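You operate a simulated robot arm through the tools that you are given. There is no shell and no other tool. Be economical: measure what you need, move in short steps, check, and stop when the job is done.

Carry out the task below with a simulated two-armed robot. There is one attempt and no reset: what you move stays moved.

## Task
Rinse the dosing line with plain water till the meter tube runs clear, then shut it down.
Fine: open the grey dosing valve before you shut the blue one; stop the pump before you shut the grey one; leave the black knob as it is.
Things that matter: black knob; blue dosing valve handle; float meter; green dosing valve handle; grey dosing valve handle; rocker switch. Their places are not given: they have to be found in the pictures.

Only the result counts: the job must be done as asked and must still hold three seconds after the hand-in. Knocking over, shifting, dropping, spilling or breaking anything else fails it.

## Robot
Two 7-joint arms with fingered hands on one trunk that stands fixed in place. Base frame: the origin is at the foot of the trunk, x ahead of it, y to its left, z up. Units: m, degrees, N and s.
The left shoulder is at [0.07, 0.166, 1.168], the right one opposite. With the tool pointing down near the work surface each hand reaches from about 0.46 to 0.96 m from the base axis, measured 20 degrees to its own side. Payload 4.1 kg a hand.
Tool frame (each hand has its own): the origin (TCP) lies between the finger pads and is the grasp point; the fingertips stand 0.032 m ahead of it; z points along the fingers, y is the line along which they close. Largest opening 0.108 m; the body of the gripper starts 0.038 m behind the TCP. The gripper is a hand of 4 fingers: y runs from the thumb to the fingers, the wrist lies at [-0.016, -0.108, -0.186] in the tool frame, and closing takes about 1.5 s.
Orientation is that of the tool frame in the base frame, as a unit quaternion [x, y, z, w]. With the fingers straight down and the wrist toward the robot, the tool's x, y and z point along [0, 1, 0], [1, 0, 0] and [0, 0, -1] of the base frame.

## Interface
- The arms move only by the tool nudge_tool. It takes "left_plan", "right_plan" or both (then of equal length, played together; a hand with none holds still); each is a list of rows, each a list of 6 numbers: the shift along the base's x, y, z in units of 25 mm (1.0 is 25 mm), then the turn, a rotation vector about the base's x, y, z in units of 4 degrees (1.0 is 4 degrees). In form: [[dx, dy, dz, wx, wy, wz], ...]. A call has 1 to 8 rows; each row shifts and turns the commanded pose from where the row before left it. "left_gripper" and "right_gripper" are, for a hand that has rows, the finger opening in cm, from 0 to 10.8, set as the call begins (left out, the last holds). A call with a number of a shift or a turn outside -1 to 1 is refused whole. Rows are played at 5 a second. More than 0.05 m and 8.6 degrees between two rows, or a gripper value outside its range, and nothing of the call is played. Where a pose cannot be reached the arm comes as near as it can. A force on the tool above 40 N (or 10 N above the force at the start of the call, whichever is more), or a blocked arm, ends the call early, and 0.2 s more pass. The fingers move at their own pace (about 0.045 m/s each) and stop on an object; they squeeze with about 34 N. The grip force told is the motor's: it shows also when the fingers shut on nothing. Time passes only in rows, and 0.2 s behind the last, so rows that do not move let the fingers close. The reply holds the time, the measured pose of the TCP, the force on the tool along the base axes, the opening and the grip force, in the units named above and with some noise, with the torque about the TCP (base axes, N m) and any sound that the robot's microphone picked up.
- Cameras (640 x 400 px; columns grow to the right, rows downward): "scene" is now at [0.1368, 0.0331, 1.4155]; the picture's right is [0.35, -0.94, 0.00], its down [-0.35, -0.13, -0.93] and it looks along [0.87, 0.32, -0.38] (base axes); focal length 284 px, centre (320, 200). "left" rides on the left gripper at [-0.064, -0.093, -0.132] in its tool frame; the picture's right is [-0.80, -0.28, 0.53], its down [0.55, -0.71, 0.45] and it looks along [0.25, 0.65, 0.72] (tool axes); focal length 247 px, centre (320, 200). "right" rides on the right gripper at [0.064, -0.093, -0.132] in its tool frame; the picture's right is [-0.80, 0.28, -0.53], its down [-0.55, -0.71, 0.45] and it looks along [-0.25, 0.65, 0.72] (tool axes); focal length 247 px, centre (320, 200).
- capture(camera): a new picture of that camera. It takes no simulated time.
- slide_trunk(by): slides the trunk up (or, below 0, down) by that many m; the arms and the scene camera ride with it, the base frame stays. It gives what a move gives, with no picture.
- hand_shape(shape, hand): the hand has 4 fingers and takes this shape, open, in about a second: jaw (thumb against the fingers, like two jaws); tri (thumb and two fingers); tip (a fingertip pinch); poke (one finger out to press); point (the index stretched); flat (the hand flat); cup (the hand cupped); fist (a fist). The gripper value then closes the fingers along that shape, each until it touches; the sizes above hold for jaw. It gives what a move gives, with no picture.
- turn_head(pan, tilt): turns the head with the scene camera to pan (to the left, within 86 degrees either way) and tilt (down, from -29 to 69), counted from straight ahead of the robot. It gives what a move gives.
- locate(camera, pixels): there is no depth. For up to 12 entries [column, row, z] of the newest picture of that camera ("zoom" is the newest enlarged one), the place [x, y] in the base frame at which the ray of that pixel passes the height z, good to about 0.002 m. It takes no simulated time.
- zoom(camera, box): a new picture of the part [left, top, right, bottom] of that camera's present view, enlarged. It takes no simulated time.
- finish_job(): hands the job in; it is judged then, once.

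Work in short steps. Measure before you move; look again where a grasp or a placing could have gone wrong, and mend it. You have 80 turns and 56 pictures in all, those below and enlarged ones among them. Open the grippers and draw the arms clear of the work before you hand the job in, unless the task says otherwise; then end with one line.

The tools are called as a command line: name --argument value ..., lists and objects as JSON in quotes. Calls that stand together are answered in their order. nudge_tool: Moves the arms, as the interface text tells. Its arguments: {"type":"object","properties":{"left_plan":{"type":"array"},"left_gripper":{"type":"number"},"right_plan":{"type":"array"},"right_gripper":{"type":"number"}},"required":[]} The other tools are called the same way: slide_trunk (by) slides the trunk up or down; hand_shape (shape, hand) gives the hand a shape; turn_head (pan, tilt) turns the head that bears the scene camera; capture (camera) takes a picture; locate (camera, pixels) gives the place at which the rays of pixels pass given heights; zoom (camera, box) takes an enlarged picture of a part of a camera's view; finish_job () hands the job in.

At the start:

```text
time_s: 0.0
left_eef_pos: [0.5442, 0.4413, 1.2868]
left_tool_rot: [0.707, 0.707, 0.0, 0.001]
left_wrist_force: [-0.1, -0.3, 0.1]
left_ft_torque: [0.0, -0.02, -0.04]
left_grip_width: 0.1077
left_grip_force: 0.0
left_shape: jaw
right_eef_pos: [0.6575, -0.14, 1.21]
right_tool_rot: [0.707, 0.707, 0.0, 0.001]
right_wrist_force: [0.8, -0.4, 0.0]
right_ft_torque: [0.03, 0.01, 0.04]
right_grip_width: 0.1076
right_grip_force: 0.1
right_shape: jaw
trunk travel left (down, up): [-0.675, 0.265]
head pan, tilt: [20.2, 22.0]
```

scene: 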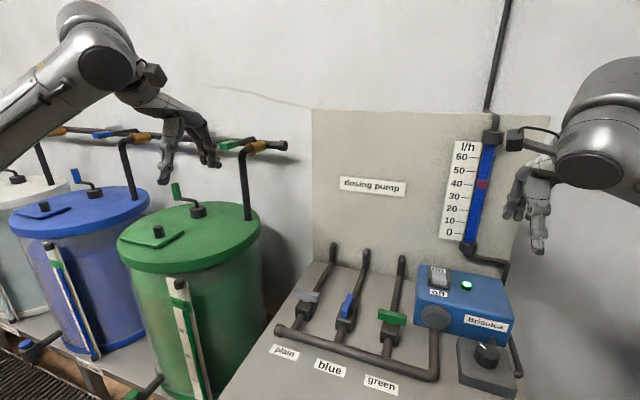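
right: 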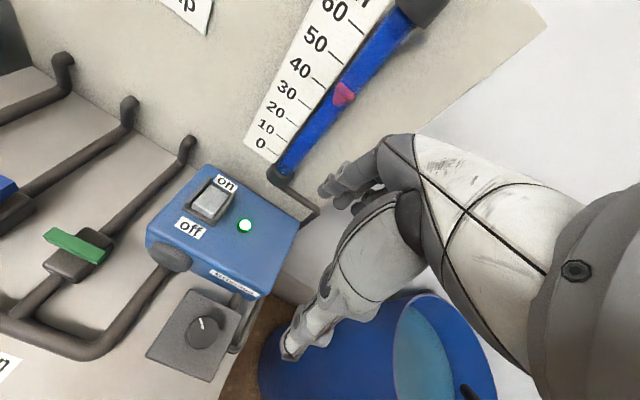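
left: 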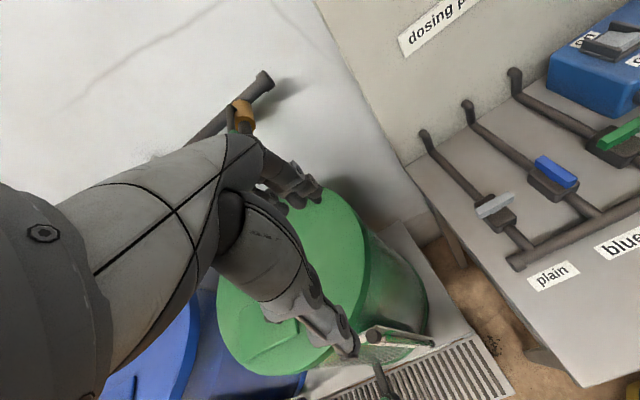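

The scene shows the valves at about (308,297), (347,305) and (392,318), the pump at (465,295), and the meter showing blue. I'll enlarge the panel to measure it.

zoom --camera "scene" --box '[260, 230, 420, 330]'

zoom --camera "scene" --box '[380, 230, 540, 400]'

locate --camera "scene" --pixels '[[275, 327, 0.97], [435, 375, 0.97], [307, 297, 1.0], [347, 306, 1.0], [392, 318, 1.0], [440, 277, 1.06], [439, 277, 1.08], [487, 352, 1.0], [285, 350, 0.955], [381, 384, 0.955], [330, 262, 1.0], [402, 270, 1.0]]'

```text
4.00 times, centred on (340, 280) of scene
```

zoom: 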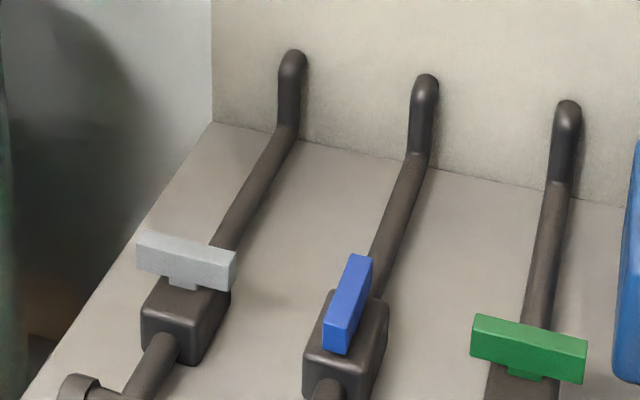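

```text
2.35 times, centred on (460, 315) of scene
```

zoom: 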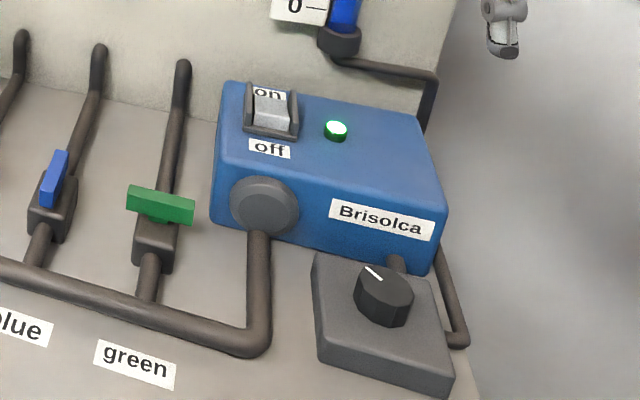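

```text
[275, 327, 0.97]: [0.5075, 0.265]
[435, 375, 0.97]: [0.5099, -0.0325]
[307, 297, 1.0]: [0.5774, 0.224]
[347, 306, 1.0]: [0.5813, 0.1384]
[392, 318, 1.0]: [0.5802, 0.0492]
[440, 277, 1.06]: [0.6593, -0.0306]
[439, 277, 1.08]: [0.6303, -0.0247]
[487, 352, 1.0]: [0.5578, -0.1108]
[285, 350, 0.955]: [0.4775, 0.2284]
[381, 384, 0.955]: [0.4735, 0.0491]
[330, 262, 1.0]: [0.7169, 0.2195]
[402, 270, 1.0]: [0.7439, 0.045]
```

Both views show the handles, so I'll triangulate their height with the left camera.

zoom --camera "left" --box '[440, 120, 640, 245]'

locate --camera "left" --pixels '[[495, 205, 1.0], [495, 205, 1.02], [495, 205, 1.04], [556, 171, 1.0], [556, 171, 1.02], [556, 171, 1.04]]'

locate --camera "scene" --pixels '[[306.5, 295, 1.0], [306.5, 295, 1.02], [306.5, 295, 1.04], [347, 305, 1.0], [347, 305, 1.02], [347, 305, 1.04], [392, 317, 1.02], [487, 352, 1.0]]'

```text
3.20 times, centred on (540, 182) of left
```

zoom: 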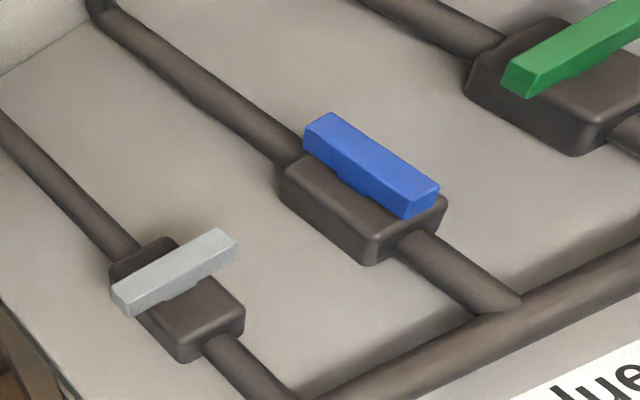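

```text
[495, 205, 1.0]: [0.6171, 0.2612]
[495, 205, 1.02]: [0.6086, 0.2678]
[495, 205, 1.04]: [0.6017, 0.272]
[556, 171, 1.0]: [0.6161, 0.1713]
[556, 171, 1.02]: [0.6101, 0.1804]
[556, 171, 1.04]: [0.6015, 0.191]
```

```text
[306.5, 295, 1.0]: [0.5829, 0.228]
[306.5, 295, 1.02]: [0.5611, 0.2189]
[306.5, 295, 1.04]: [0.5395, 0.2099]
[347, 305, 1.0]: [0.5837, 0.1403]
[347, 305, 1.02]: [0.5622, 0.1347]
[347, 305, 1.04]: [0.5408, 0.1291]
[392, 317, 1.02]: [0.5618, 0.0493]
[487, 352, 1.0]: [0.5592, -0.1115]
```

The two cameras agree only near z≈0.95 for the handles, which is lower than I guessed. I'll check this with the right camera on the green handle, switch, knob and table.

locate --camera "right" --pixels '[[78, 245, 0.92], [78, 245, 0.95], [78, 245, 1.0], [212, 203, 0.98], [212, 203, 1.02], [212, 203, 1.06], [204, 330, 0.92], [204, 330, 0.96]]'

locate --camera "scene" --pixels '[[392, 317, 0.92], [392, 317, 0.95], [392, 317, 1.0], [440, 276, 0.98], [440, 276, 1.02], [440, 276, 1.06], [487, 352, 0.92], [487, 352, 0.96], [306.5, 295, 0.95], [347, 305, 0.95]]'

locate --camera "left" --pixels '[[495, 205, 0.95], [556, 171, 0.95], [620, 135, 0.95], [555, 275, 0.9], [555, 275, 0.955]]'

```text
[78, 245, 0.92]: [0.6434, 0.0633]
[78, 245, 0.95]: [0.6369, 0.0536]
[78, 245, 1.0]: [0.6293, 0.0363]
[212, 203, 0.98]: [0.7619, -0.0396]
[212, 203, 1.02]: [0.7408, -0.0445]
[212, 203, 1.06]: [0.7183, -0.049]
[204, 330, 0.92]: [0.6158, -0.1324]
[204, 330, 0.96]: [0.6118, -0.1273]
```

```text
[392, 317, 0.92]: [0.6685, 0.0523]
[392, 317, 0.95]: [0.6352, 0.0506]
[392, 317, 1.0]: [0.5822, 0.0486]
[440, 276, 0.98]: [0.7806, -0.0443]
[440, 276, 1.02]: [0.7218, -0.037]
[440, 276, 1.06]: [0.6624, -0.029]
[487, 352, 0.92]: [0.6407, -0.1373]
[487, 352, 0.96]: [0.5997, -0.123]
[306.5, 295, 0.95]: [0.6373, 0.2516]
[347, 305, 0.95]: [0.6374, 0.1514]
```

```text
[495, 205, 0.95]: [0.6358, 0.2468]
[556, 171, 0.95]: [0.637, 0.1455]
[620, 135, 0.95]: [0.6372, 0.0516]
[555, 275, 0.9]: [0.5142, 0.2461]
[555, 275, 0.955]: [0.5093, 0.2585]
```

Triangulation puts the handles at z≈0.95 and x≈0.637, with y≈0.249 (grey), 0.149 (blue) and 0.051 (green). The switch is near (0.76,-0.04,1.0). I'll bring the left hand above the grey handle.

nudge_tool --left_plan '[[0.465, -0.96, -0.93, 0, 0, 0], [0.465, -0.96, -0.93, 0, 0, 0], [0.465, -0.96, -0.93, 0, 0, 0], [0.465, -0.96, -0.93, 0, 0, 0], [0.465, -0.96, -0.93, 0, 0, 0], [0.465, -0.96, -0.93, 0, 0, 0], [0.465, -0.96, -0.93, 0, 0, 0], [0.465, -0.96, -0.93, 0, 0, 0]]' --left_gripper 6

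capture --camera "left"

capture --camera "scene"

```text
time_s: 1.8
left_eef_pos: [0.6401, 0.2488, 1.0987]
left_tool_rot: [0.708, 0.707, 0.0, 0.0]
left_wrist_force: [0.3, -0.3, -1.1]
left_ft_torque: [0.04, 0.01, 0.01]
left_grip_width: 0.0604
left_grip_force: 0.1
left_shape: jaw
right_eef_pos: [0.6596, -0.1402, 1.2097]
right_tool_rot: [0.707, 0.708, -0.001, -0.001]
right_wrist_force: [-0.7, -0.1, -0.3]
right_ft_torque: [0.01, 0.02, -0.01]
right_grip_width: 0.1073
right_grip_force: 0.1
right_shape: jaw
trunk travel left (down, up): [-0.675, 0.265]
head pan, tilt: [20.2, 22.0]
```

```text
49 pictures are left
```

left: 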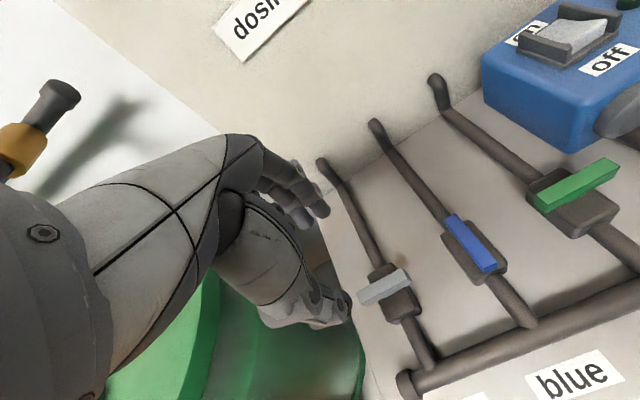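

```text
48 pictures are left
```

scene: 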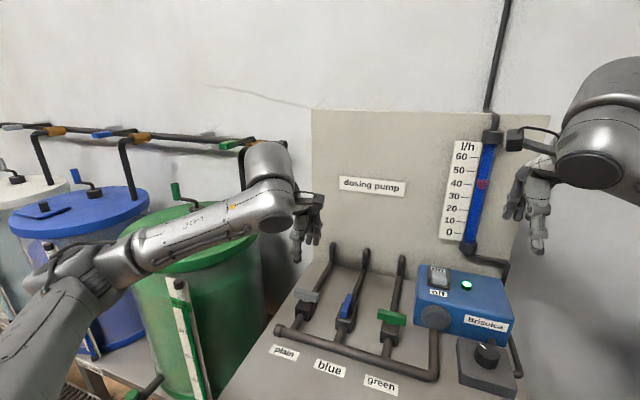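

The hand is where I expected, and the grey handle is at (385,287) in the left view. I'll locate it again.

locate --camera "left" --pixels '[[384, 288, 0.95], [384, 288, 0.94], [359, 299, 0.95], [410, 278, 0.95], [470, 245, 0.95], [578, 188, 0.95], [385, 287, 0.96]]'

zoom --camera "left" --box '[320, 180, 540, 340]'

```text
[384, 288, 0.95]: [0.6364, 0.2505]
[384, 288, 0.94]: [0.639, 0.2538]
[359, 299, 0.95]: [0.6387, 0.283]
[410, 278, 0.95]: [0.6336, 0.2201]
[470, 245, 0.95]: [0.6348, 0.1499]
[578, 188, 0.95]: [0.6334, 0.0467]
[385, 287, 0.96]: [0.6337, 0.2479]
```

```text
2.50 times, centred on (430, 260) of left
```

zoom: 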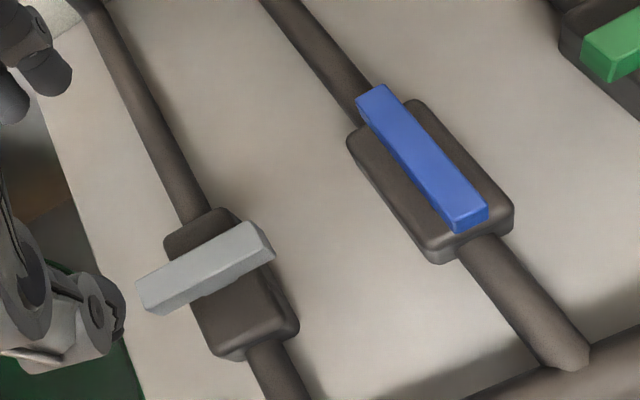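

The grey handle centre is at about (0.636, 0.250, 0.95), with its length along y. I'll descend to z≈0.985 with the fingers either side and check.

nudge_tool --left_plan '[[-0.14, 0.04, -0.9, 0, 0, 0], [0, 0, -0.9, 0, 0, 0], [0, 0, -0.9, 0, 0, 0], [0, 0, -0.9, 0, 0, 0], [0, 0, -0.9, 0, 0, 0], [0, 0, 0, 0, 0, 0]]' --left_gripper 5.5

zoom --camera "scene" --box '[250, 220, 410, 340]'

capture --camera "left"

```text
time_s: 3.2
left_eef_pos: [0.6321, 0.2499, 0.9871]
left_tool_rot: [0.707, 0.707, 0.0, 0.0]
left_wrist_force: [0.4, -0.3, -0.2]
left_ft_torque: [0.01, 0.01, -0.03]
left_grip_width: 0.0552
left_grip_force: 0.1
left_shape: jaw
right_eef_pos: [0.6574, -0.1416, 1.2101]
right_tool_rot: [0.707, 0.707, 0.0, 0.0]
right_wrist_force: [0.1, 0.8, 0.8]
right_ft_torque: [0.02, -0.02, 0.02]
right_grip_width: 0.1076
right_grip_force: 0.2
right_shape: jaw
trunk travel left (down, up): [-0.675, 0.265]
head pan, tilt: [20.2, 22.0]
```

```text
3.33 times, centred on (330, 280) of scene
```

zoom: 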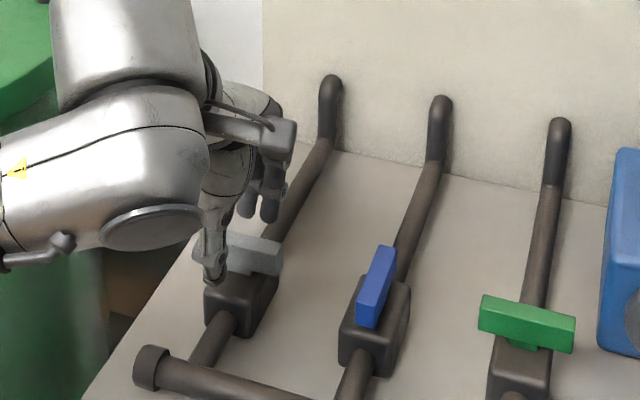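

```text
45 pictures are left
```

left: 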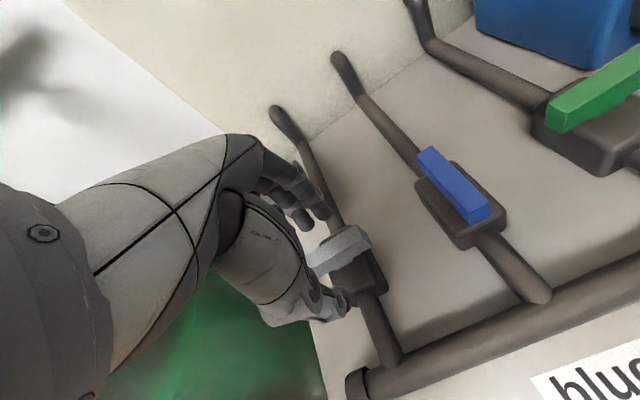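

The fingers straddle the grey handle: the thumb is in front at zoom (213,275) and the fingers are behind. I'll go 12 mm lower and close.

nudge_tool --left_plan '[[0.08, 0, -0.25, 0, 0, 0], [0.0, 0, -0.25, 0, 0, 0], [0, 0, 0, 0, 0, 0]]'

nudge_tool --left_plan '[[0, 0, 0, 0, 0, 0], [0, 0, 0, 0, 0, 0], [0, 0, 0, 0, 0, 0], [0, 0, 0, 0, 0, 0], [0, 0, 0, 0, 0, 0], [0, 0, 0, 0, 0, 0]]' --left_gripper 0

zoom --camera "left" --box '[220, 140, 460, 340]'

```text
time_s: 4.0
left_eef_pos: [0.6365, 0.2503, 0.9745]
left_tool_rot: [0.707, 0.707, 0.0, 0.0]
left_wrist_force: [0.7, 0.9, -0.3]
left_ft_torque: [0.03, -0.05, 0.02]
left_grip_width: 0.0556
left_grip_force: 0.0
left_shape: jaw
right_eef_pos: [0.6585, -0.1406, 1.2103]
right_tool_rot: [0.707, 0.707, 0.001, -0.001]
right_wrist_force: [0.1, -0.4, 0.1]
right_ft_torque: [0.0, 0.02, 0.0]
right_grip_width: 0.1074
right_grip_force: 0.0
right_shape: jaw
trunk travel left (down, up): [-0.675, 0.265]
head pan, tilt: [20.2, 22.0]
```

```text
time_s: 5.4
left_eef_pos: [0.6355, 0.2501, 0.975]
left_tool_rot: [0.707, 0.707, 0.0, 0.0]
left_wrist_force: [-0.5, 0.2, -1.7]
left_ft_torque: [-0.04, 0.02, -0.09]
left_grip_width: 0.0086
left_grip_force: 34.3
left_shape: jaw
right_eef_pos: [0.6595, -0.1407, 1.21]
right_tool_rot: [0.707, 0.708, 0.0, 0.0]
right_wrist_force: [-0.2, -0.1, -0.4]
right_ft_torque: [0.01, -0.02, 0.0]
right_grip_width: 0.1076
right_grip_force: 0.0
right_shape: jaw
trunk travel left (down, up): [-0.675, 0.265]
head pan, tilt: [20.2, 22.0]
```

```text
2.00 times, centred on (340, 240) of left
```

zoom: 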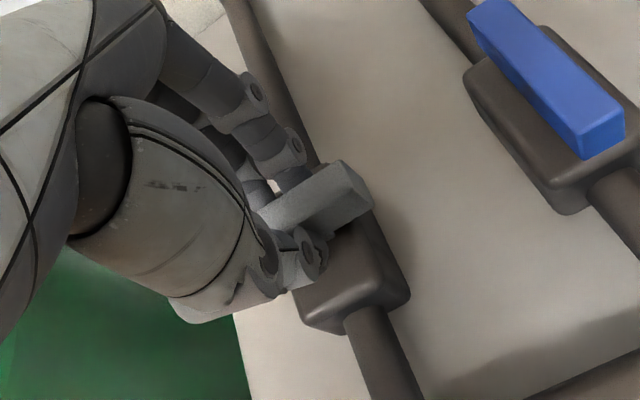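

The handle is gripped (8.6 mm, 34 N). I'll try turning clockwise, with the wrist swinging left, and watch the torque.

nudge_tool --left_plan '[[0, 0, 0, 0, 0, -1], [0, 0, 0, 0, 0, -1], [0, 0, 0, 0, 0, -1], [0, 0, 0, 0, 0, -1], [0, 0, 0, 0, 0, -1]]'

zoom --camera "scene" --box '[250, 220, 410, 340]'

```text
time_s: 6.6
left_eef_pos: [0.6358, 0.2505, 0.9756]
left_tool_rot: [0.819, 0.574, -0.001, 0.0]
left_wrist_force: [-2.2, 0.4, -2.8]
left_ft_torque: [-0.01, 0.05, 0.03]
left_grip_width: 0.0086
left_grip_force: 34.1
left_shape: jaw
right_eef_pos: [0.6575, -0.1409, 1.2103]
right_tool_rot: [0.707, 0.707, 0.0, -0.001]
right_wrist_force: [0.7, -0.1, -0.2]
right_ft_torque: [0.0, 0.02, -0.01]
right_grip_width: 0.1072
right_grip_force: 0.1
right_shape: jaw
trunk travel left (down, up): [-0.675, 0.265]
head pan, tilt: [20.2, 22.0]
```

```text
3.33 times, centred on (330, 280) of scene
```

zoom: 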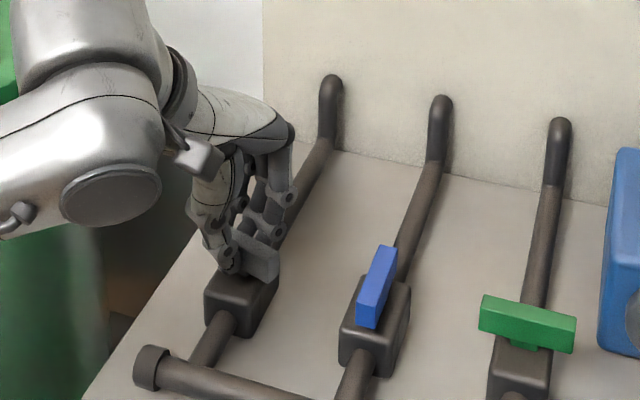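

The handle turns with the hand and the torque is low. I'll continue towards 90°.

nudge_tool --left_plan '[[0, 0, 0, 0, 0, -1], [0, 0, 0, 0, 0, -1], [0, 0, 0, 0, 0, -1], [0, 0, 0, 0, 0, -1], [0, 0, 0, 0, 0, -1], [0, 0, 0, 0, 0, -1], [0, 0, 0, 0, 0, -1], [0, 0, 0, 0, 0, -1]]'

nudge_tool --left_plan '[[0, 0, 0, 0, 0, -1], [0, 0, 0, 0, 0, -1], [0, 0, 0, 0, 0, -1], [0, 0, 0, 0, 0, -1], [0, 0, 0, 0, 0, -1], [0, 0, 0, 0, 0, -1], [0, 0, 0, 0, 0, -1], [0, 0, 0, 0, 0, -1]]'

zoom --camera "scene" --box '[250, 220, 410, 340]'

```text
time_s: 8.4
left_eef_pos: [0.6355, 0.2493, 0.9749]
left_tool_rot: [0.946, 0.324, 0.0, 0.0]
left_wrist_force: [-4.2, -3.7, -5.5]
left_ft_torque: [-0.12, 0.06, 0.05]
left_grip_width: 0.0085
left_grip_force: 34.1
left_shape: jaw
right_eef_pos: [0.658, -0.1412, 1.2098]
right_tool_rot: [0.707, 0.707, 0.0, 0.001]
right_wrist_force: [0.1, 0.9, 0.0]
right_ft_torque: [-0.03, 0.01, -0.02]
right_grip_width: 0.1077
right_grip_force: 0.1
right_shape: jaw
trunk travel left (down, up): [-0.675, 0.265]
head pan, tilt: [20.2, 22.0]
```

```text
time_s: 10.2
left_eef_pos: [0.637, 0.2504, 0.9755]
left_tool_rot: [0.999, 0.052, 0.001, 0.0]
left_wrist_force: [-4.4, -3.6, -6.3]
left_ft_torque: [-0.11, 0.14, 0.04]
left_grip_width: 0.0086
left_grip_force: 34.0
left_shape: jaw
right_eef_pos: [0.6582, -0.1409, 1.2101]
right_tool_rot: [0.707, 0.707, 0.0, 0.0]
right_wrist_force: [0.8, -1.0, -0.1]
right_ft_torque: [-0.01, -0.02, -0.01]
right_grip_width: 0.1076
right_grip_force: 0.0
right_shape: jaw
trunk travel left (down, up): [-0.675, 0.265]
head pan, tilt: [20.2, 22.0]
```

```text
3.33 times, centred on (330, 280) of scene
```

zoom: 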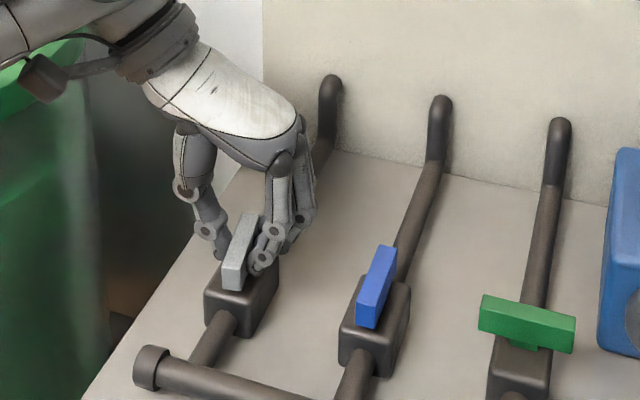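

The handle is at 84° and nearly along the pipe. I'll finish the quarter turn, release, rise and look.

nudge_tool --left_plan '[[0, 0, 0, 0, 0, -1], [0, 0, 0, 0, 0, -0.5], [0, 0, 0, 0, 0, 0]]'

nudge_tool --left_plan '[[0, 0, 0, 0, 0, 0], [0, 0, 0, 0, 0, 0], [0, 0, 0, 0, 0, 0], [0, 0, 0, 0, 0, 0], [0, 0, 0.8, 0, 0, 0], [0, 0, 1, 0, 0, 0], [0, 0, 1, 0, 0, 0], [0, 0, 0.2, 0, 0, 0]]' --left_gripper 5.5

capture --camera "scene"

capture --camera "left"

```text
time_s: 11.0
left_eef_pos: [0.6353, 0.25, 0.9762]
left_tool_rot: [1.0, -0.001, 0.0, 0.0]
left_wrist_force: [-6.2, -3.8, -7.3]
left_ft_torque: [-0.11, 0.2, 0.01]
left_grip_width: 0.0083
left_grip_force: 33.3
left_shape: jaw
right_eef_pos: [0.6584, -0.141, 1.2088]
right_tool_rot: [0.707, 0.707, 0.0, 0.001]
right_wrist_force: [0.4, 0.1, -0.9]
right_ft_torque: [0.02, -0.02, 0.02]
right_grip_width: 0.1077
right_grip_force: 0.1
right_shape: jaw
trunk travel left (down, up): [-0.675, 0.265]
head pan, tilt: [20.2, 22.0]
```

```text
time_s: 12.8
left_eef_pos: [0.636, 0.2494, 1.051]
left_tool_rot: [1.0, 0.0, 0.0, 0.0]
left_wrist_force: [-0.5, -0.7, 0.4]
left_ft_torque: [-0.01, 0.0, -0.03]
left_grip_width: 0.0546
left_grip_force: 0.1
left_shape: jaw
right_eef_pos: [0.6587, -0.1402, 1.2096]
right_tool_rot: [0.707, 0.707, 0.0, 0.0]
right_wrist_force: [0.5, -0.3, -0.2]
right_ft_torque: [0.0, 0.02, 0.02]
right_grip_width: 0.1074
right_grip_force: 0.1
right_shape: jaw
trunk travel left (down, up): [-0.675, 0.265]
head pan, tilt: [20.2, 22.0]
```

```text
41 pictures are left
```

scene: 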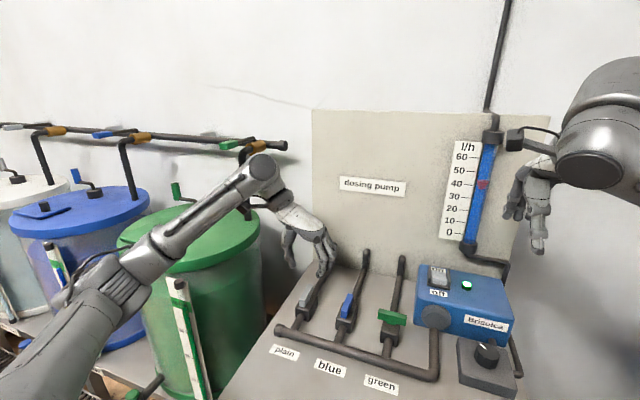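

```text
40 pictures are left
```

left: 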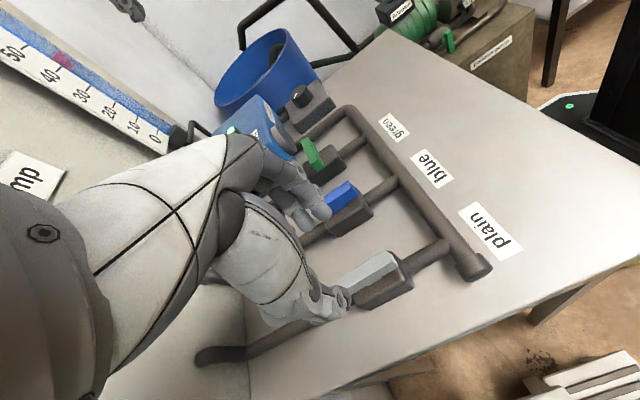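

Grey is now open along its pipe, and the meter is already lightening. Next I'll move 0.1 m to the blue handle (y≈0.149) and come down to z≈0.975.

nudge_tool --left_plan '[[0, -1, 0, 0, 0, 0], [0, -1, 0, 0, 0, 0], [0, -1, 0, 0, 0, 0], [0, -1, 0, 0, 0, 0], [0, 0, -0.8, 0, 0, 0], [0, 0, -0.8, 0, 0, 0], [0, 0, -0.8, 0, 0, 0], [0, 0, 0, 0, 0, 0]]'

zoom --camera "scene" --box '[250, 220, 410, 340]'

```text
time_s: 14.6
left_eef_pos: [0.6351, 0.1482, 0.9892]
left_tool_rot: [1.0, 0.0, 0.0, 0.0]
left_wrist_force: [-0.6, -1.0, 0.0]
left_ft_torque: [0.04, 0.02, -0.04]
left_grip_width: 0.0547
left_grip_force: 0.0
left_shape: jaw
right_eef_pos: [0.658, -0.1411, 1.2099]
right_tool_rot: [0.707, 0.707, 0.0, 0.0]
right_wrist_force: [0.7, -0.2, 0.9]
right_ft_torque: [0.01, 0.01, 0.02]
right_grip_width: 0.1074
right_grip_force: 0.1
right_shape: jaw
trunk travel left (down, up): [-0.675, 0.265]
head pan, tilt: [20.2, 22.0]
```

```text
3.33 times, centred on (330, 280) of scene
```

zoom: 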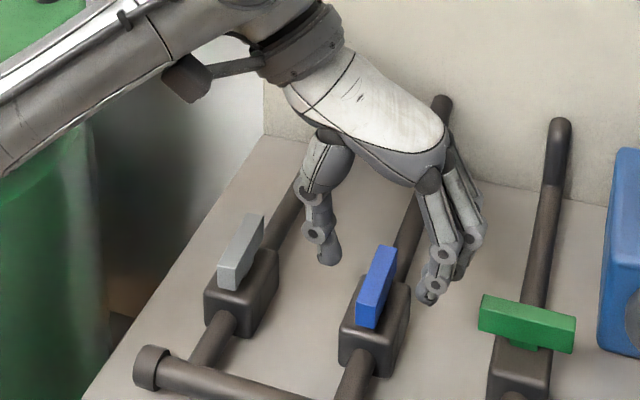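

The hand straddles the blue handle and clears the green one. I'll descend 14 mm, close, and start a counter-clockwise turn.

nudge_tool --left_plan '[[0.04, 0.03, -0.3, 0, 0, 0], [0, 0, -0.26, 0, 0, 0], [0, 0, 0, 0, 0, 0]]'

nudge_tool --left_plan '[[0, 0, 0, 0, 0, 0], [0, 0, 0, 0, 0, 0], [0, 0, 0, 0, 0, 0], [0, 0, 0, 0, 0, 0], [0, 0, 0, 0, 0, 0], [0, 0, 0, 0, 0, 0]]' --left_gripper 0

nudge_tool --left_plan '[[0, 0, 0, 0, 0, 1], [0, 0, 0, 0, 0, 1], [0, 0, 0, 0, 0, 1], [0, 0, 0, 0, 0, 1], [0, 0, 0, 0, 0, 1]]'

zoom --camera "scene" --box '[250, 220, 410, 340]'

```text
time_s: 15.4
left_eef_pos: [0.6376, 0.1517, 0.9759]
left_tool_rot: [1.0, 0.001, 0.0, 0.0]
left_wrist_force: [0.1, 0.1, 0.2]
left_ft_torque: [0.05, 0.0, -0.01]
left_grip_width: 0.0547
left_grip_force: 0.0
left_shape: jaw
right_eef_pos: [0.6593, -0.1403, 1.2103]
right_tool_rot: [0.707, 0.707, 0.0, 0.0]
right_wrist_force: [0.2, -0.1, -0.2]
right_ft_torque: [0.01, 0.0, -0.01]
right_grip_width: 0.1077
right_grip_force: 0.0
right_shape: jaw
trunk travel left (down, up): [-0.675, 0.265]
head pan, tilt: [20.2, 22.0]
```

```text
time_s: 16.8
left_eef_pos: [0.6383, 0.1506, 0.9752]
left_tool_rot: [1.0, 0.0, -0.001, 0.0]
left_wrist_force: [0.0, -0.4, -2.1]
left_ft_torque: [-0.02, 0.0, -0.01]
left_grip_width: 0.0091
left_grip_force: 34.0
left_shape: jaw
right_eef_pos: [0.659, -0.1409, 1.2089]
right_tool_rot: [0.707, 0.707, -0.001, -0.001]
right_wrist_force: [0.1, -0.1, -1.1]
right_ft_torque: [0.02, 0.01, 0.0]
right_grip_width: 0.1078
right_grip_force: 0.0
right_shape: jaw
trunk travel left (down, up): [-0.675, 0.265]
head pan, tilt: [20.2, 22.0]
```

```text
time_s: 18.0
left_eef_pos: [0.6355, 0.1508, 0.9765]
left_tool_rot: [0.985, 0.174, -0.001, -0.001]
left_wrist_force: [1.0, 2.9, -0.2]
left_ft_torque: [-0.03, -0.05, -0.04]
left_grip_width: 0.0087
left_grip_force: 33.2
left_shape: jaw
right_eef_pos: [0.6585, -0.1393, 1.2103]
right_tool_rot: [0.706, 0.708, -0.001, 0.0]
right_wrist_force: [0.1, 0.1, 0.0]
right_ft_torque: [-0.01, -0.01, 0.01]
right_grip_width: 0.1075
right_grip_force: 0.0
right_shape: jaw
trunk travel left (down, up): [-0.675, 0.265]
head pan, tilt: [20.2, 22.0]
```

```text
3.33 times, centred on (330, 280) of scene
```

zoom: 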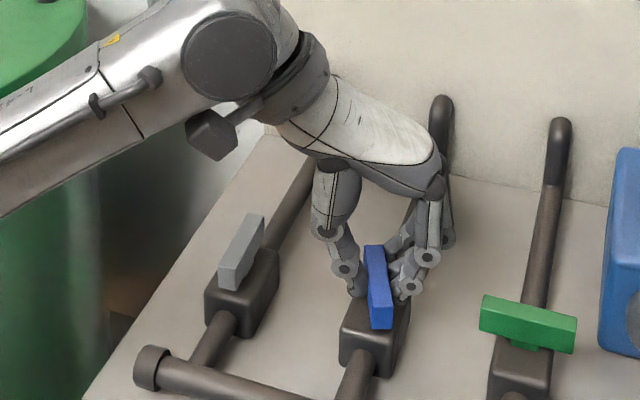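

Blue turns freely counter-clockwise. I'll complete the quarter turn.

nudge_tool --left_plan '[[0, 0, 0, 0, 0, 1], [0, 0, 0, 0, 0, 1], [0, 0, 0, 0, 0, 1], [0, 0, 0, 0, 0, 1], [0, 0, 0, 0, 0, 1], [0, 0, 0, 0, 0, 1], [0, 0, 0, 0, 0, 1], [0, 0, 0, 0, 0, 1]]'

nudge_tool --left_plan '[[0, 0, 0, 0, 0, 1], [0, 0, 0, 0, 0, 1], [0, 0, 0, 0, 0, 1], [0, 0, 0, 0, 0, 1], [0, 0, 0, 0, 0, 1], [0, 0, 0, 0, 0, 1], [0, 0, 0, 0, 0, 1], [0, 0, 0, 0, 0, 1]]'

nudge_tool --left_plan '[[0, 0, 0, 0, 0, 1], [0, 0, 0, 0, 0, 0.5], [0, 0, 0, 0, 0, 0]]'

nudge_tool --left_plan '[[0, 0, 0, 0, 0, 0], [0, 0, 0, 0, 0, 0], [0, 0, 0, 0, 0, 0], [0, 0, 0, 0, 0, 0], [0, 0, 0.8, 0, 0, 0], [0, 0, 1, 0, 0, 0], [0, 0, 1, 0, 0, 0], [0, 0, 0.2, 0, 0, 0]]' --left_gripper 5.5

capture --camera "scene"

capture --camera "left"

```text
time_s: 19.8
left_eef_pos: [0.6358, 0.1514, 0.9769]
left_tool_rot: [0.899, 0.439, -0.001, 0.0]
left_wrist_force: [-2.9, 5.3, -1.1]
left_ft_torque: [0.07, 0.06, -0.05]
left_grip_width: 0.0086
left_grip_force: 33.8
left_shape: jaw
right_eef_pos: [0.658, -0.1396, 1.2095]
right_tool_rot: [0.706, 0.708, -0.001, 0.0]
right_wrist_force: [0.0, 0.2, 0.2]
right_ft_torque: [-0.02, 0.01, -0.01]
right_grip_width: 0.1077
right_grip_force: 0.0
right_shape: jaw
trunk travel left (down, up): [-0.675, 0.265]
head pan, tilt: [20.2, 22.0]
```

```text
time_s: 21.6
left_eef_pos: [0.6361, 0.1512, 0.9769]
left_tool_rot: [0.742, 0.67, 0.0, -0.001]
left_wrist_force: [-9.9, 5.9, -6.5]
left_ft_torque: [0.12, 0.31, -0.07]
left_grip_width: 0.0085
left_grip_force: 34.1
left_shape: jaw
right_eef_pos: [0.658, -0.1396, 1.2108]
right_tool_rot: [0.706, 0.708, -0.001, 0.001]
right_wrist_force: [1.2, -0.5, -0.2]
right_ft_torque: [0.01, 0.0, -0.01]
right_grip_width: 0.1074
right_grip_force: 0.0
right_shape: jaw
trunk travel left (down, up): [-0.675, 0.265]
head pan, tilt: [20.2, 22.0]
```

```text
time_s: 22.4
left_eef_pos: [0.636, 0.1519, 0.9765]
left_tool_rot: [0.707, 0.707, 0.0, 0.0]
left_wrist_force: [-9.8, 7.5, -5.7]
left_ft_torque: [0.18, 0.24, -0.1]
left_grip_width: 0.0087
left_grip_force: 33.5
left_shape: jaw
right_eef_pos: [0.657, -0.1399, 1.2116]
right_tool_rot: [0.707, 0.707, -0.001, 0.0]
right_wrist_force: [0.3, 0.2, 0.3]
right_ft_torque: [0.03, -0.01, -0.01]
right_grip_width: 0.1074
right_grip_force: 0.0
right_shape: jaw
trunk travel left (down, up): [-0.675, 0.265]
head pan, tilt: [20.2, 22.0]
```

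```text
time_s: 24.2
left_eef_pos: [0.6375, 0.1508, 1.0522]
left_tool_rot: [0.707, 0.707, -0.001, 0.001]
left_wrist_force: [0.1, 0.2, -0.6]
left_ft_torque: [-0.01, 0.01, -0.02]
left_grip_width: 0.0548
left_grip_force: 0.1
left_shape: jaw
right_eef_pos: [0.6578, -0.1407, 1.2108]
right_tool_rot: [0.707, 0.707, 0.0, 0.0]
right_wrist_force: [1.1, 0.6, 0.2]
right_ft_torque: [0.0, -0.03, 0.01]
right_grip_width: 0.1077
right_grip_force: 0.1
right_shape: jaw
trunk travel left (down, up): [-0.675, 0.265]
head pan, tilt: [20.2, 22.0]
```

```text
37 pictures are left
```

scene: 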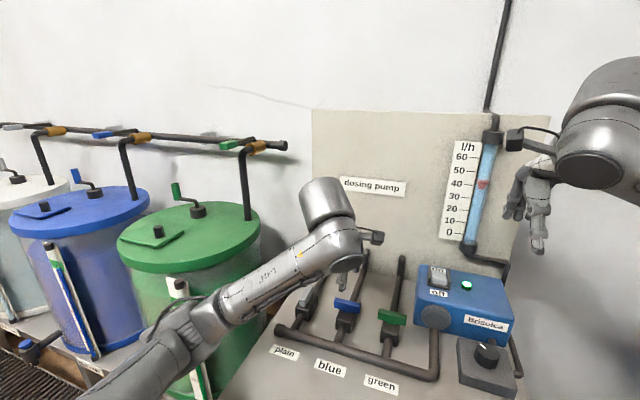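

```text
36 pictures are left
```

left: 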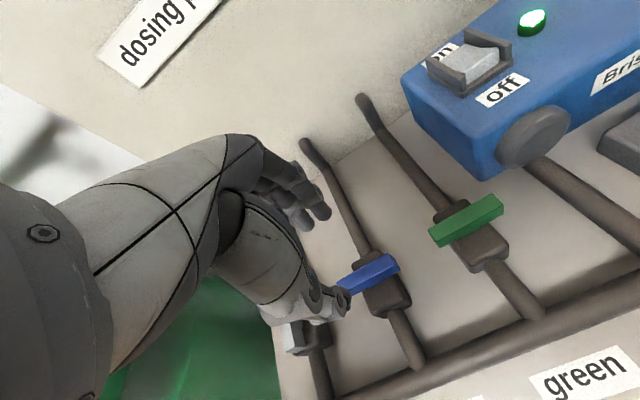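

Blue is closed and the meter tube is fading. While it flushes I'll move the left hand clear of the handles, set the right hand to poke, and look closely at the switch.

hand_shape --shape "poke" --hand "right"

zoom --camera "right" --box '[140, 150, 320, 300]'

capture --camera "right"

zoom --camera "left" --box '[400, 0, 560, 120]'

```text
time_s: 25.1
left_eef_pos: [0.6369, 0.1513, 1.0515]
left_tool_rot: [0.707, 0.707, 0.0, 0.0]
left_wrist_force: [0.0, -0.5, -1.3]
left_ft_torque: [0.02, 0.02, 0.0]
left_grip_width: 0.0545
left_grip_force: 0.1
left_shape: jaw
right_eef_pos: [0.6574, -0.1417, 1.2097]
right_tool_rot: [0.707, 0.707, 0.0, 0.0]
right_wrist_force: [-0.7, -0.3, -0.6]
right_ft_torque: [0.0, -0.02, -0.01]
right_grip_width: 0.0
right_grip_force: 0.0
right_shape: poke
trunk travel left (down, up): [-0.675, 0.265]
head pan, tilt: [20.2, 22.0]
```

```text
2.67 times, centred on (230, 225) of right
```

zoom: 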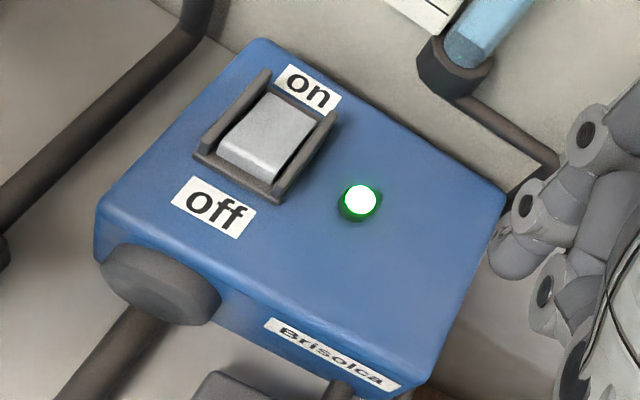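

```text
34 pictures are left
```

right: 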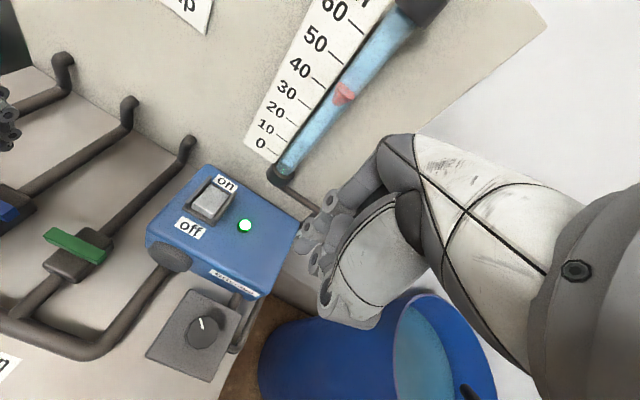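

```text
3.33 times, centred on (480, 60) of left
```

zoom: 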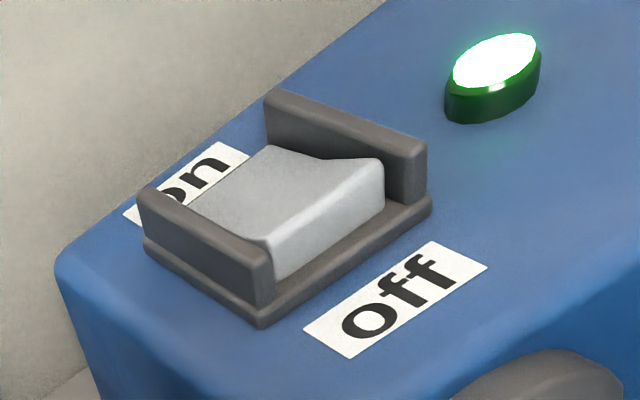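

The off (near) side of the rocker stands raised between two side guards. I'll triangulate that edge and look at the poking finger.

locate --camera "zoom" --pixels '[[326, 203, 0.98], [326, 203, 1.0], [326, 203, 1.02], [270, 243, 1.0], [383, 163, 1.0], [495, 60, 1.0]]'

locate --camera "right" --pixels '[[202.6, 207.4, 0.98], [202.6, 207.4, 1.0], [202.6, 207.4, 1.02]]'

zoom --camera "scene" --box '[430, 110, 610, 300]'

zoom --camera "right" --box '[260, 150, 420, 350]'

```text
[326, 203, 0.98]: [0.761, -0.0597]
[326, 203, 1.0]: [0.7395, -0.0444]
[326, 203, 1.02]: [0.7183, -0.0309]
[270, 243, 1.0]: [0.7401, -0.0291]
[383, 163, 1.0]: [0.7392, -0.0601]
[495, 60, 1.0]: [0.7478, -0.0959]
```

```text
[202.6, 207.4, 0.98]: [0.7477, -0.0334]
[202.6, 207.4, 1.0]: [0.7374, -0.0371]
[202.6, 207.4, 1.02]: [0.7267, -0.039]
```

```text
2.11 times, centred on (520, 205) of scene
```

zoom: 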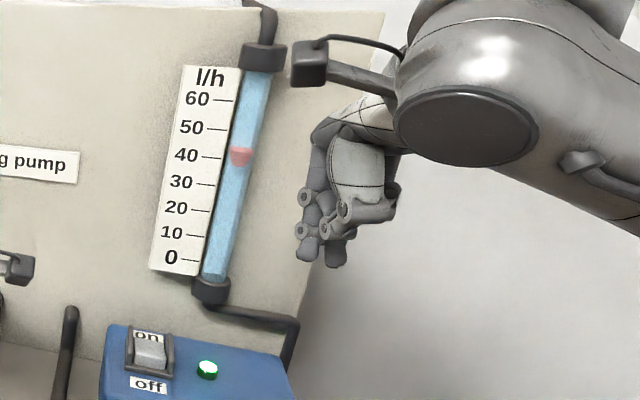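

```text
2.00 times, centred on (340, 250) of right
```

zoom: 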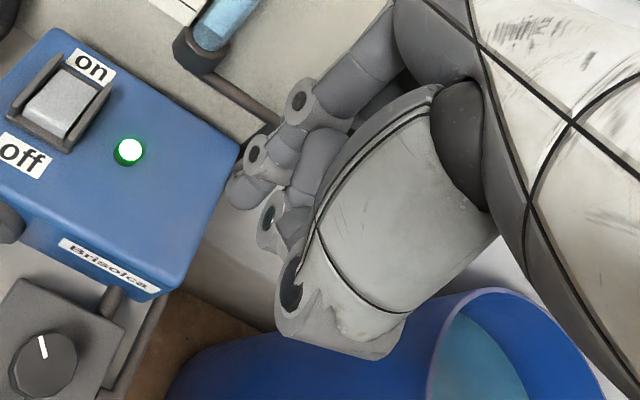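

The off edge is at about (0.739,-0.043,1.0), with roughly 31 mm between the guards. Poke leaves a bunched hand here, so I'll compare it with point.

hand_shape --shape "point" --hand "right"

zoom --camera "scene" --box '[430, 110, 610, 300]'

zoom --camera "right" --box '[200, 150, 420, 350]'

```text
time_s: 26.0
left_eef_pos: [0.6364, 0.1511, 1.051]
left_tool_rot: [0.707, 0.707, 0.0, 0.0]
left_wrist_force: [-0.1, 0.0, -0.3]
left_ft_torque: [-0.02, -0.01, 0.03]
left_grip_width: 0.0546
left_grip_force: 0.1
left_shape: jaw
right_eef_pos: [0.6586, -0.1414, 1.2099]
right_tool_rot: [0.707, 0.707, 0.0, 0.0]
right_wrist_force: [-0.1, -0.5, 0.3]
right_ft_torque: [0.01, -0.01, -0.01]
right_grip_width: 0.0
right_grip_force: 0.0
right_shape: point
trunk travel left (down, up): [-0.675, 0.265]
head pan, tilt: [20.2, 22.0]
```

```text
2.11 times, centred on (520, 205) of scene
```

zoom: 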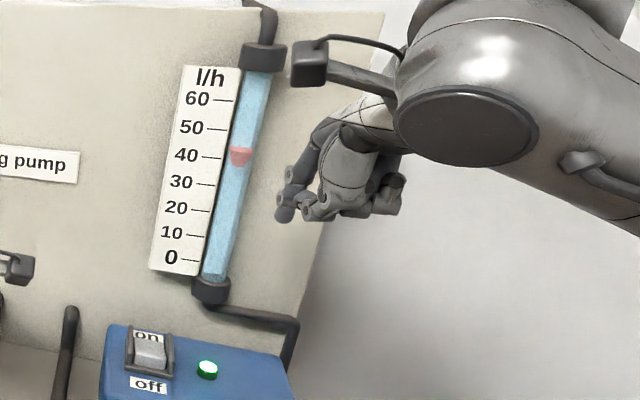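

```text
2.00 times, centred on (310, 250) of right
```

zoom: 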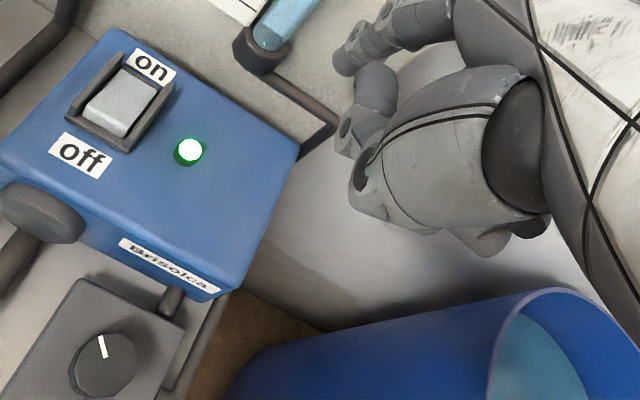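

With point, only the index sticks out, with its tip at scene (503,214) and right camera (321,183). I'll triangulate the fingertip.

locate --camera "scene" --pixels '[[503, 213, 1.16], [503, 213, 1.18], [503, 213, 1.2], [503, 213, 1.22]]'

locate --camera "right" --pixels '[[321.5, 183, 1.16], [321.5, 183, 1.18], [321.5, 183, 1.2], [321.5, 183, 1.22]]'

```text
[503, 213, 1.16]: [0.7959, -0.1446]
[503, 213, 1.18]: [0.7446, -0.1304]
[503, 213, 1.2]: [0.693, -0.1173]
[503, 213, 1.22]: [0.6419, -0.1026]
```

```text
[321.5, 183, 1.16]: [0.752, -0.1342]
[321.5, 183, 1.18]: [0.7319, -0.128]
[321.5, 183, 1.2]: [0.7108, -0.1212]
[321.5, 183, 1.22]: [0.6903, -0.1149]
```

The fingertip is at TCP + (0.066, 0.015, -0.022). I'll pitch the hand forward 24° so the index is lowest, bring its tip above the off edge at about z 1.045, then look.

nudge_tool --right_plan '[[0.22, 0.553, -0.787, 0, 1, 0], [0.22, 0.553, -0.787, 0, 1, 0], [0.22, 0.553, -0.787, 0, 1, 0], [0.22, 0.553, -0.787, 0, 1, 0], [0.22, 0.553, -0.787, 0, 1, 0], [0.22, 0.553, -0.787, 0, 1, 0], [0, 0, 0, 0, 0, 0]]'

capture --camera "scene"

capture --camera "left"

capture --camera "right"

```text
time_s: 27.6
left_eef_pos: [0.6371, 0.1502, 1.0518]
left_tool_rot: [0.708, 0.707, 0.0, 0.0]
left_wrist_force: [-0.2, 0.7, 1.2]
left_ft_torque: [0.04, 0.03, -0.01]
left_grip_width: 0.0546
left_grip_force: 0.2
left_shape: jaw
right_eef_pos: [0.6898, -0.0601, 1.0935]
right_tool_rot: [0.691, 0.692, -0.148, -0.148]
right_wrist_force: [-0.7, -0.3, 1.1]
right_ft_torque: [0.01, -0.04, 0.0]
right_grip_width: 0.0
right_grip_force: 0.0
right_shape: point
trunk travel left (down, up): [-0.675, 0.265]
head pan, tilt: [20.2, 22.0]
```

```text
28 pictures are left
```

scene: 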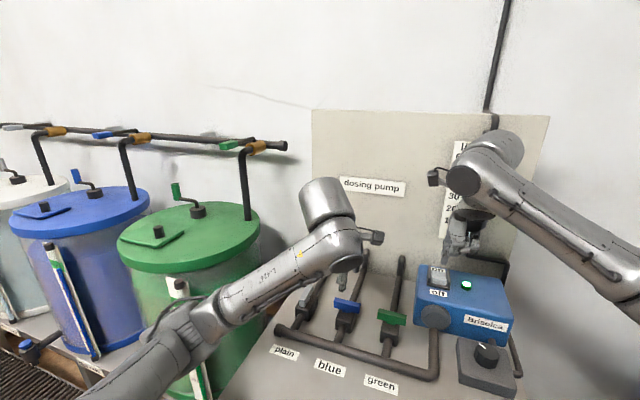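

```text
27 pictures are left
```

left: 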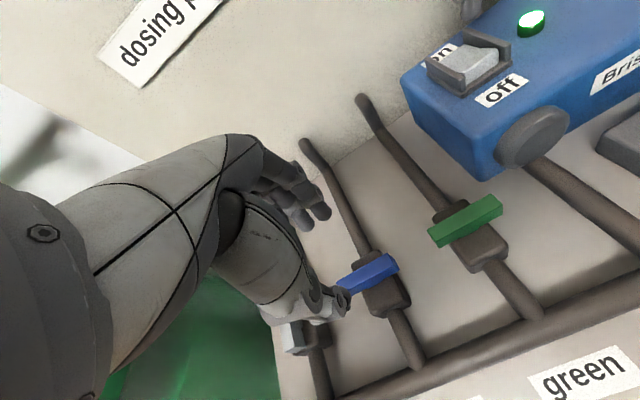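

```text
26 pictures are left
```

right: 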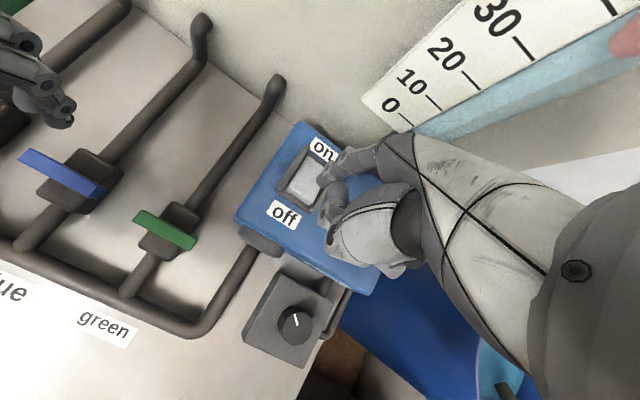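

The right view shows the tube is still pale blue. I'll enlarge both views to place the fingertip relative to the switch, and let some time pass.

nudge_tool --right_plan '[[0, 0, 0, 0, 0, 0], [0, 0, 0, 0, 0, 0], [0, 0, 0, 0, 0, 0], [0, 0, 0, 0, 0, 0], [0, 0, 0, 0, 0, 0], [0, 0, 0, 0, 0, 0], [0, 0, 0, 0, 0, 0], [0, 0, 0, 0, 0, 0]]'

zoom --camera "scene" --box '[410, 200, 510, 310]'

zoom --camera "right" --box '[240, 100, 420, 260]'

```text
time_s: 29.4
left_eef_pos: [0.6381, 0.1505, 1.0518]
left_tool_rot: [0.707, 0.707, 0.001, 0.0]
left_wrist_force: [-0.3, 0.1, -0.3]
left_ft_torque: [0.03, -0.05, -0.02]
left_grip_width: 0.0548
left_grip_force: 0.1
left_shape: jaw
right_eef_pos: [0.6915, -0.0594, 1.092]
right_tool_rot: [0.692, 0.692, -0.147, -0.147]
right_wrist_force: [0.3, 0.1, -0.1]
right_ft_torque: [0.03, 0.02, -0.02]
right_grip_width: 0.0003
right_grip_force: 0.0
right_shape: point
trunk travel left (down, up): [-0.675, 0.265]
head pan, tilt: [20.2, 22.0]
```

```text
3.64 times, centred on (460, 255) of scene
```

zoom: 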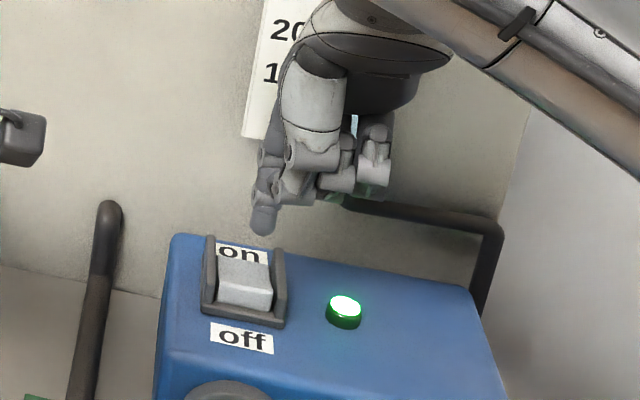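

```text
2.50 times, centred on (330, 180) of right
```

zoom: 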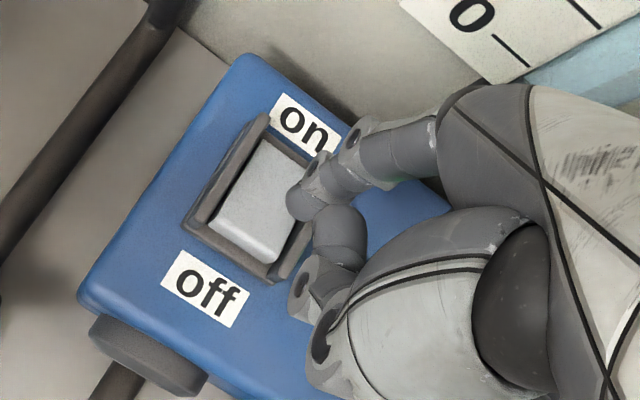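

I'll triangulate the fingertip and the rocker's off edge in these views.

locate --camera "scene" --pixels '[[444.4, 263, 1.03], [444.4, 263, 1.045], [444.4, 263, 1.06], [439.5, 280.5, 0.99], [439.5, 280.5, 1.0], [439.5, 280.5, 1.01]]'

locate --camera "right" --pixels '[[321, 183, 1.03], [321, 183, 1.045], [321, 183, 1.06], [301, 199, 0.99], [301, 199, 1.0], [301, 199, 1.01]]'

```text
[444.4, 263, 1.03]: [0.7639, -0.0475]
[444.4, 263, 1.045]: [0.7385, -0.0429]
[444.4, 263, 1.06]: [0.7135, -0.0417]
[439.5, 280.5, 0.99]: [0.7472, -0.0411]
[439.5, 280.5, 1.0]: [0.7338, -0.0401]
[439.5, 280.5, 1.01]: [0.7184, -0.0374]
```

```text
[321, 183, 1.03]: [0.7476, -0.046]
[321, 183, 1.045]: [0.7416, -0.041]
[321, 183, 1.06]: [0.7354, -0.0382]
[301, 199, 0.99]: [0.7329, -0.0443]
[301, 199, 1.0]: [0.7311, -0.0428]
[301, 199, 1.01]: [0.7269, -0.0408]
```

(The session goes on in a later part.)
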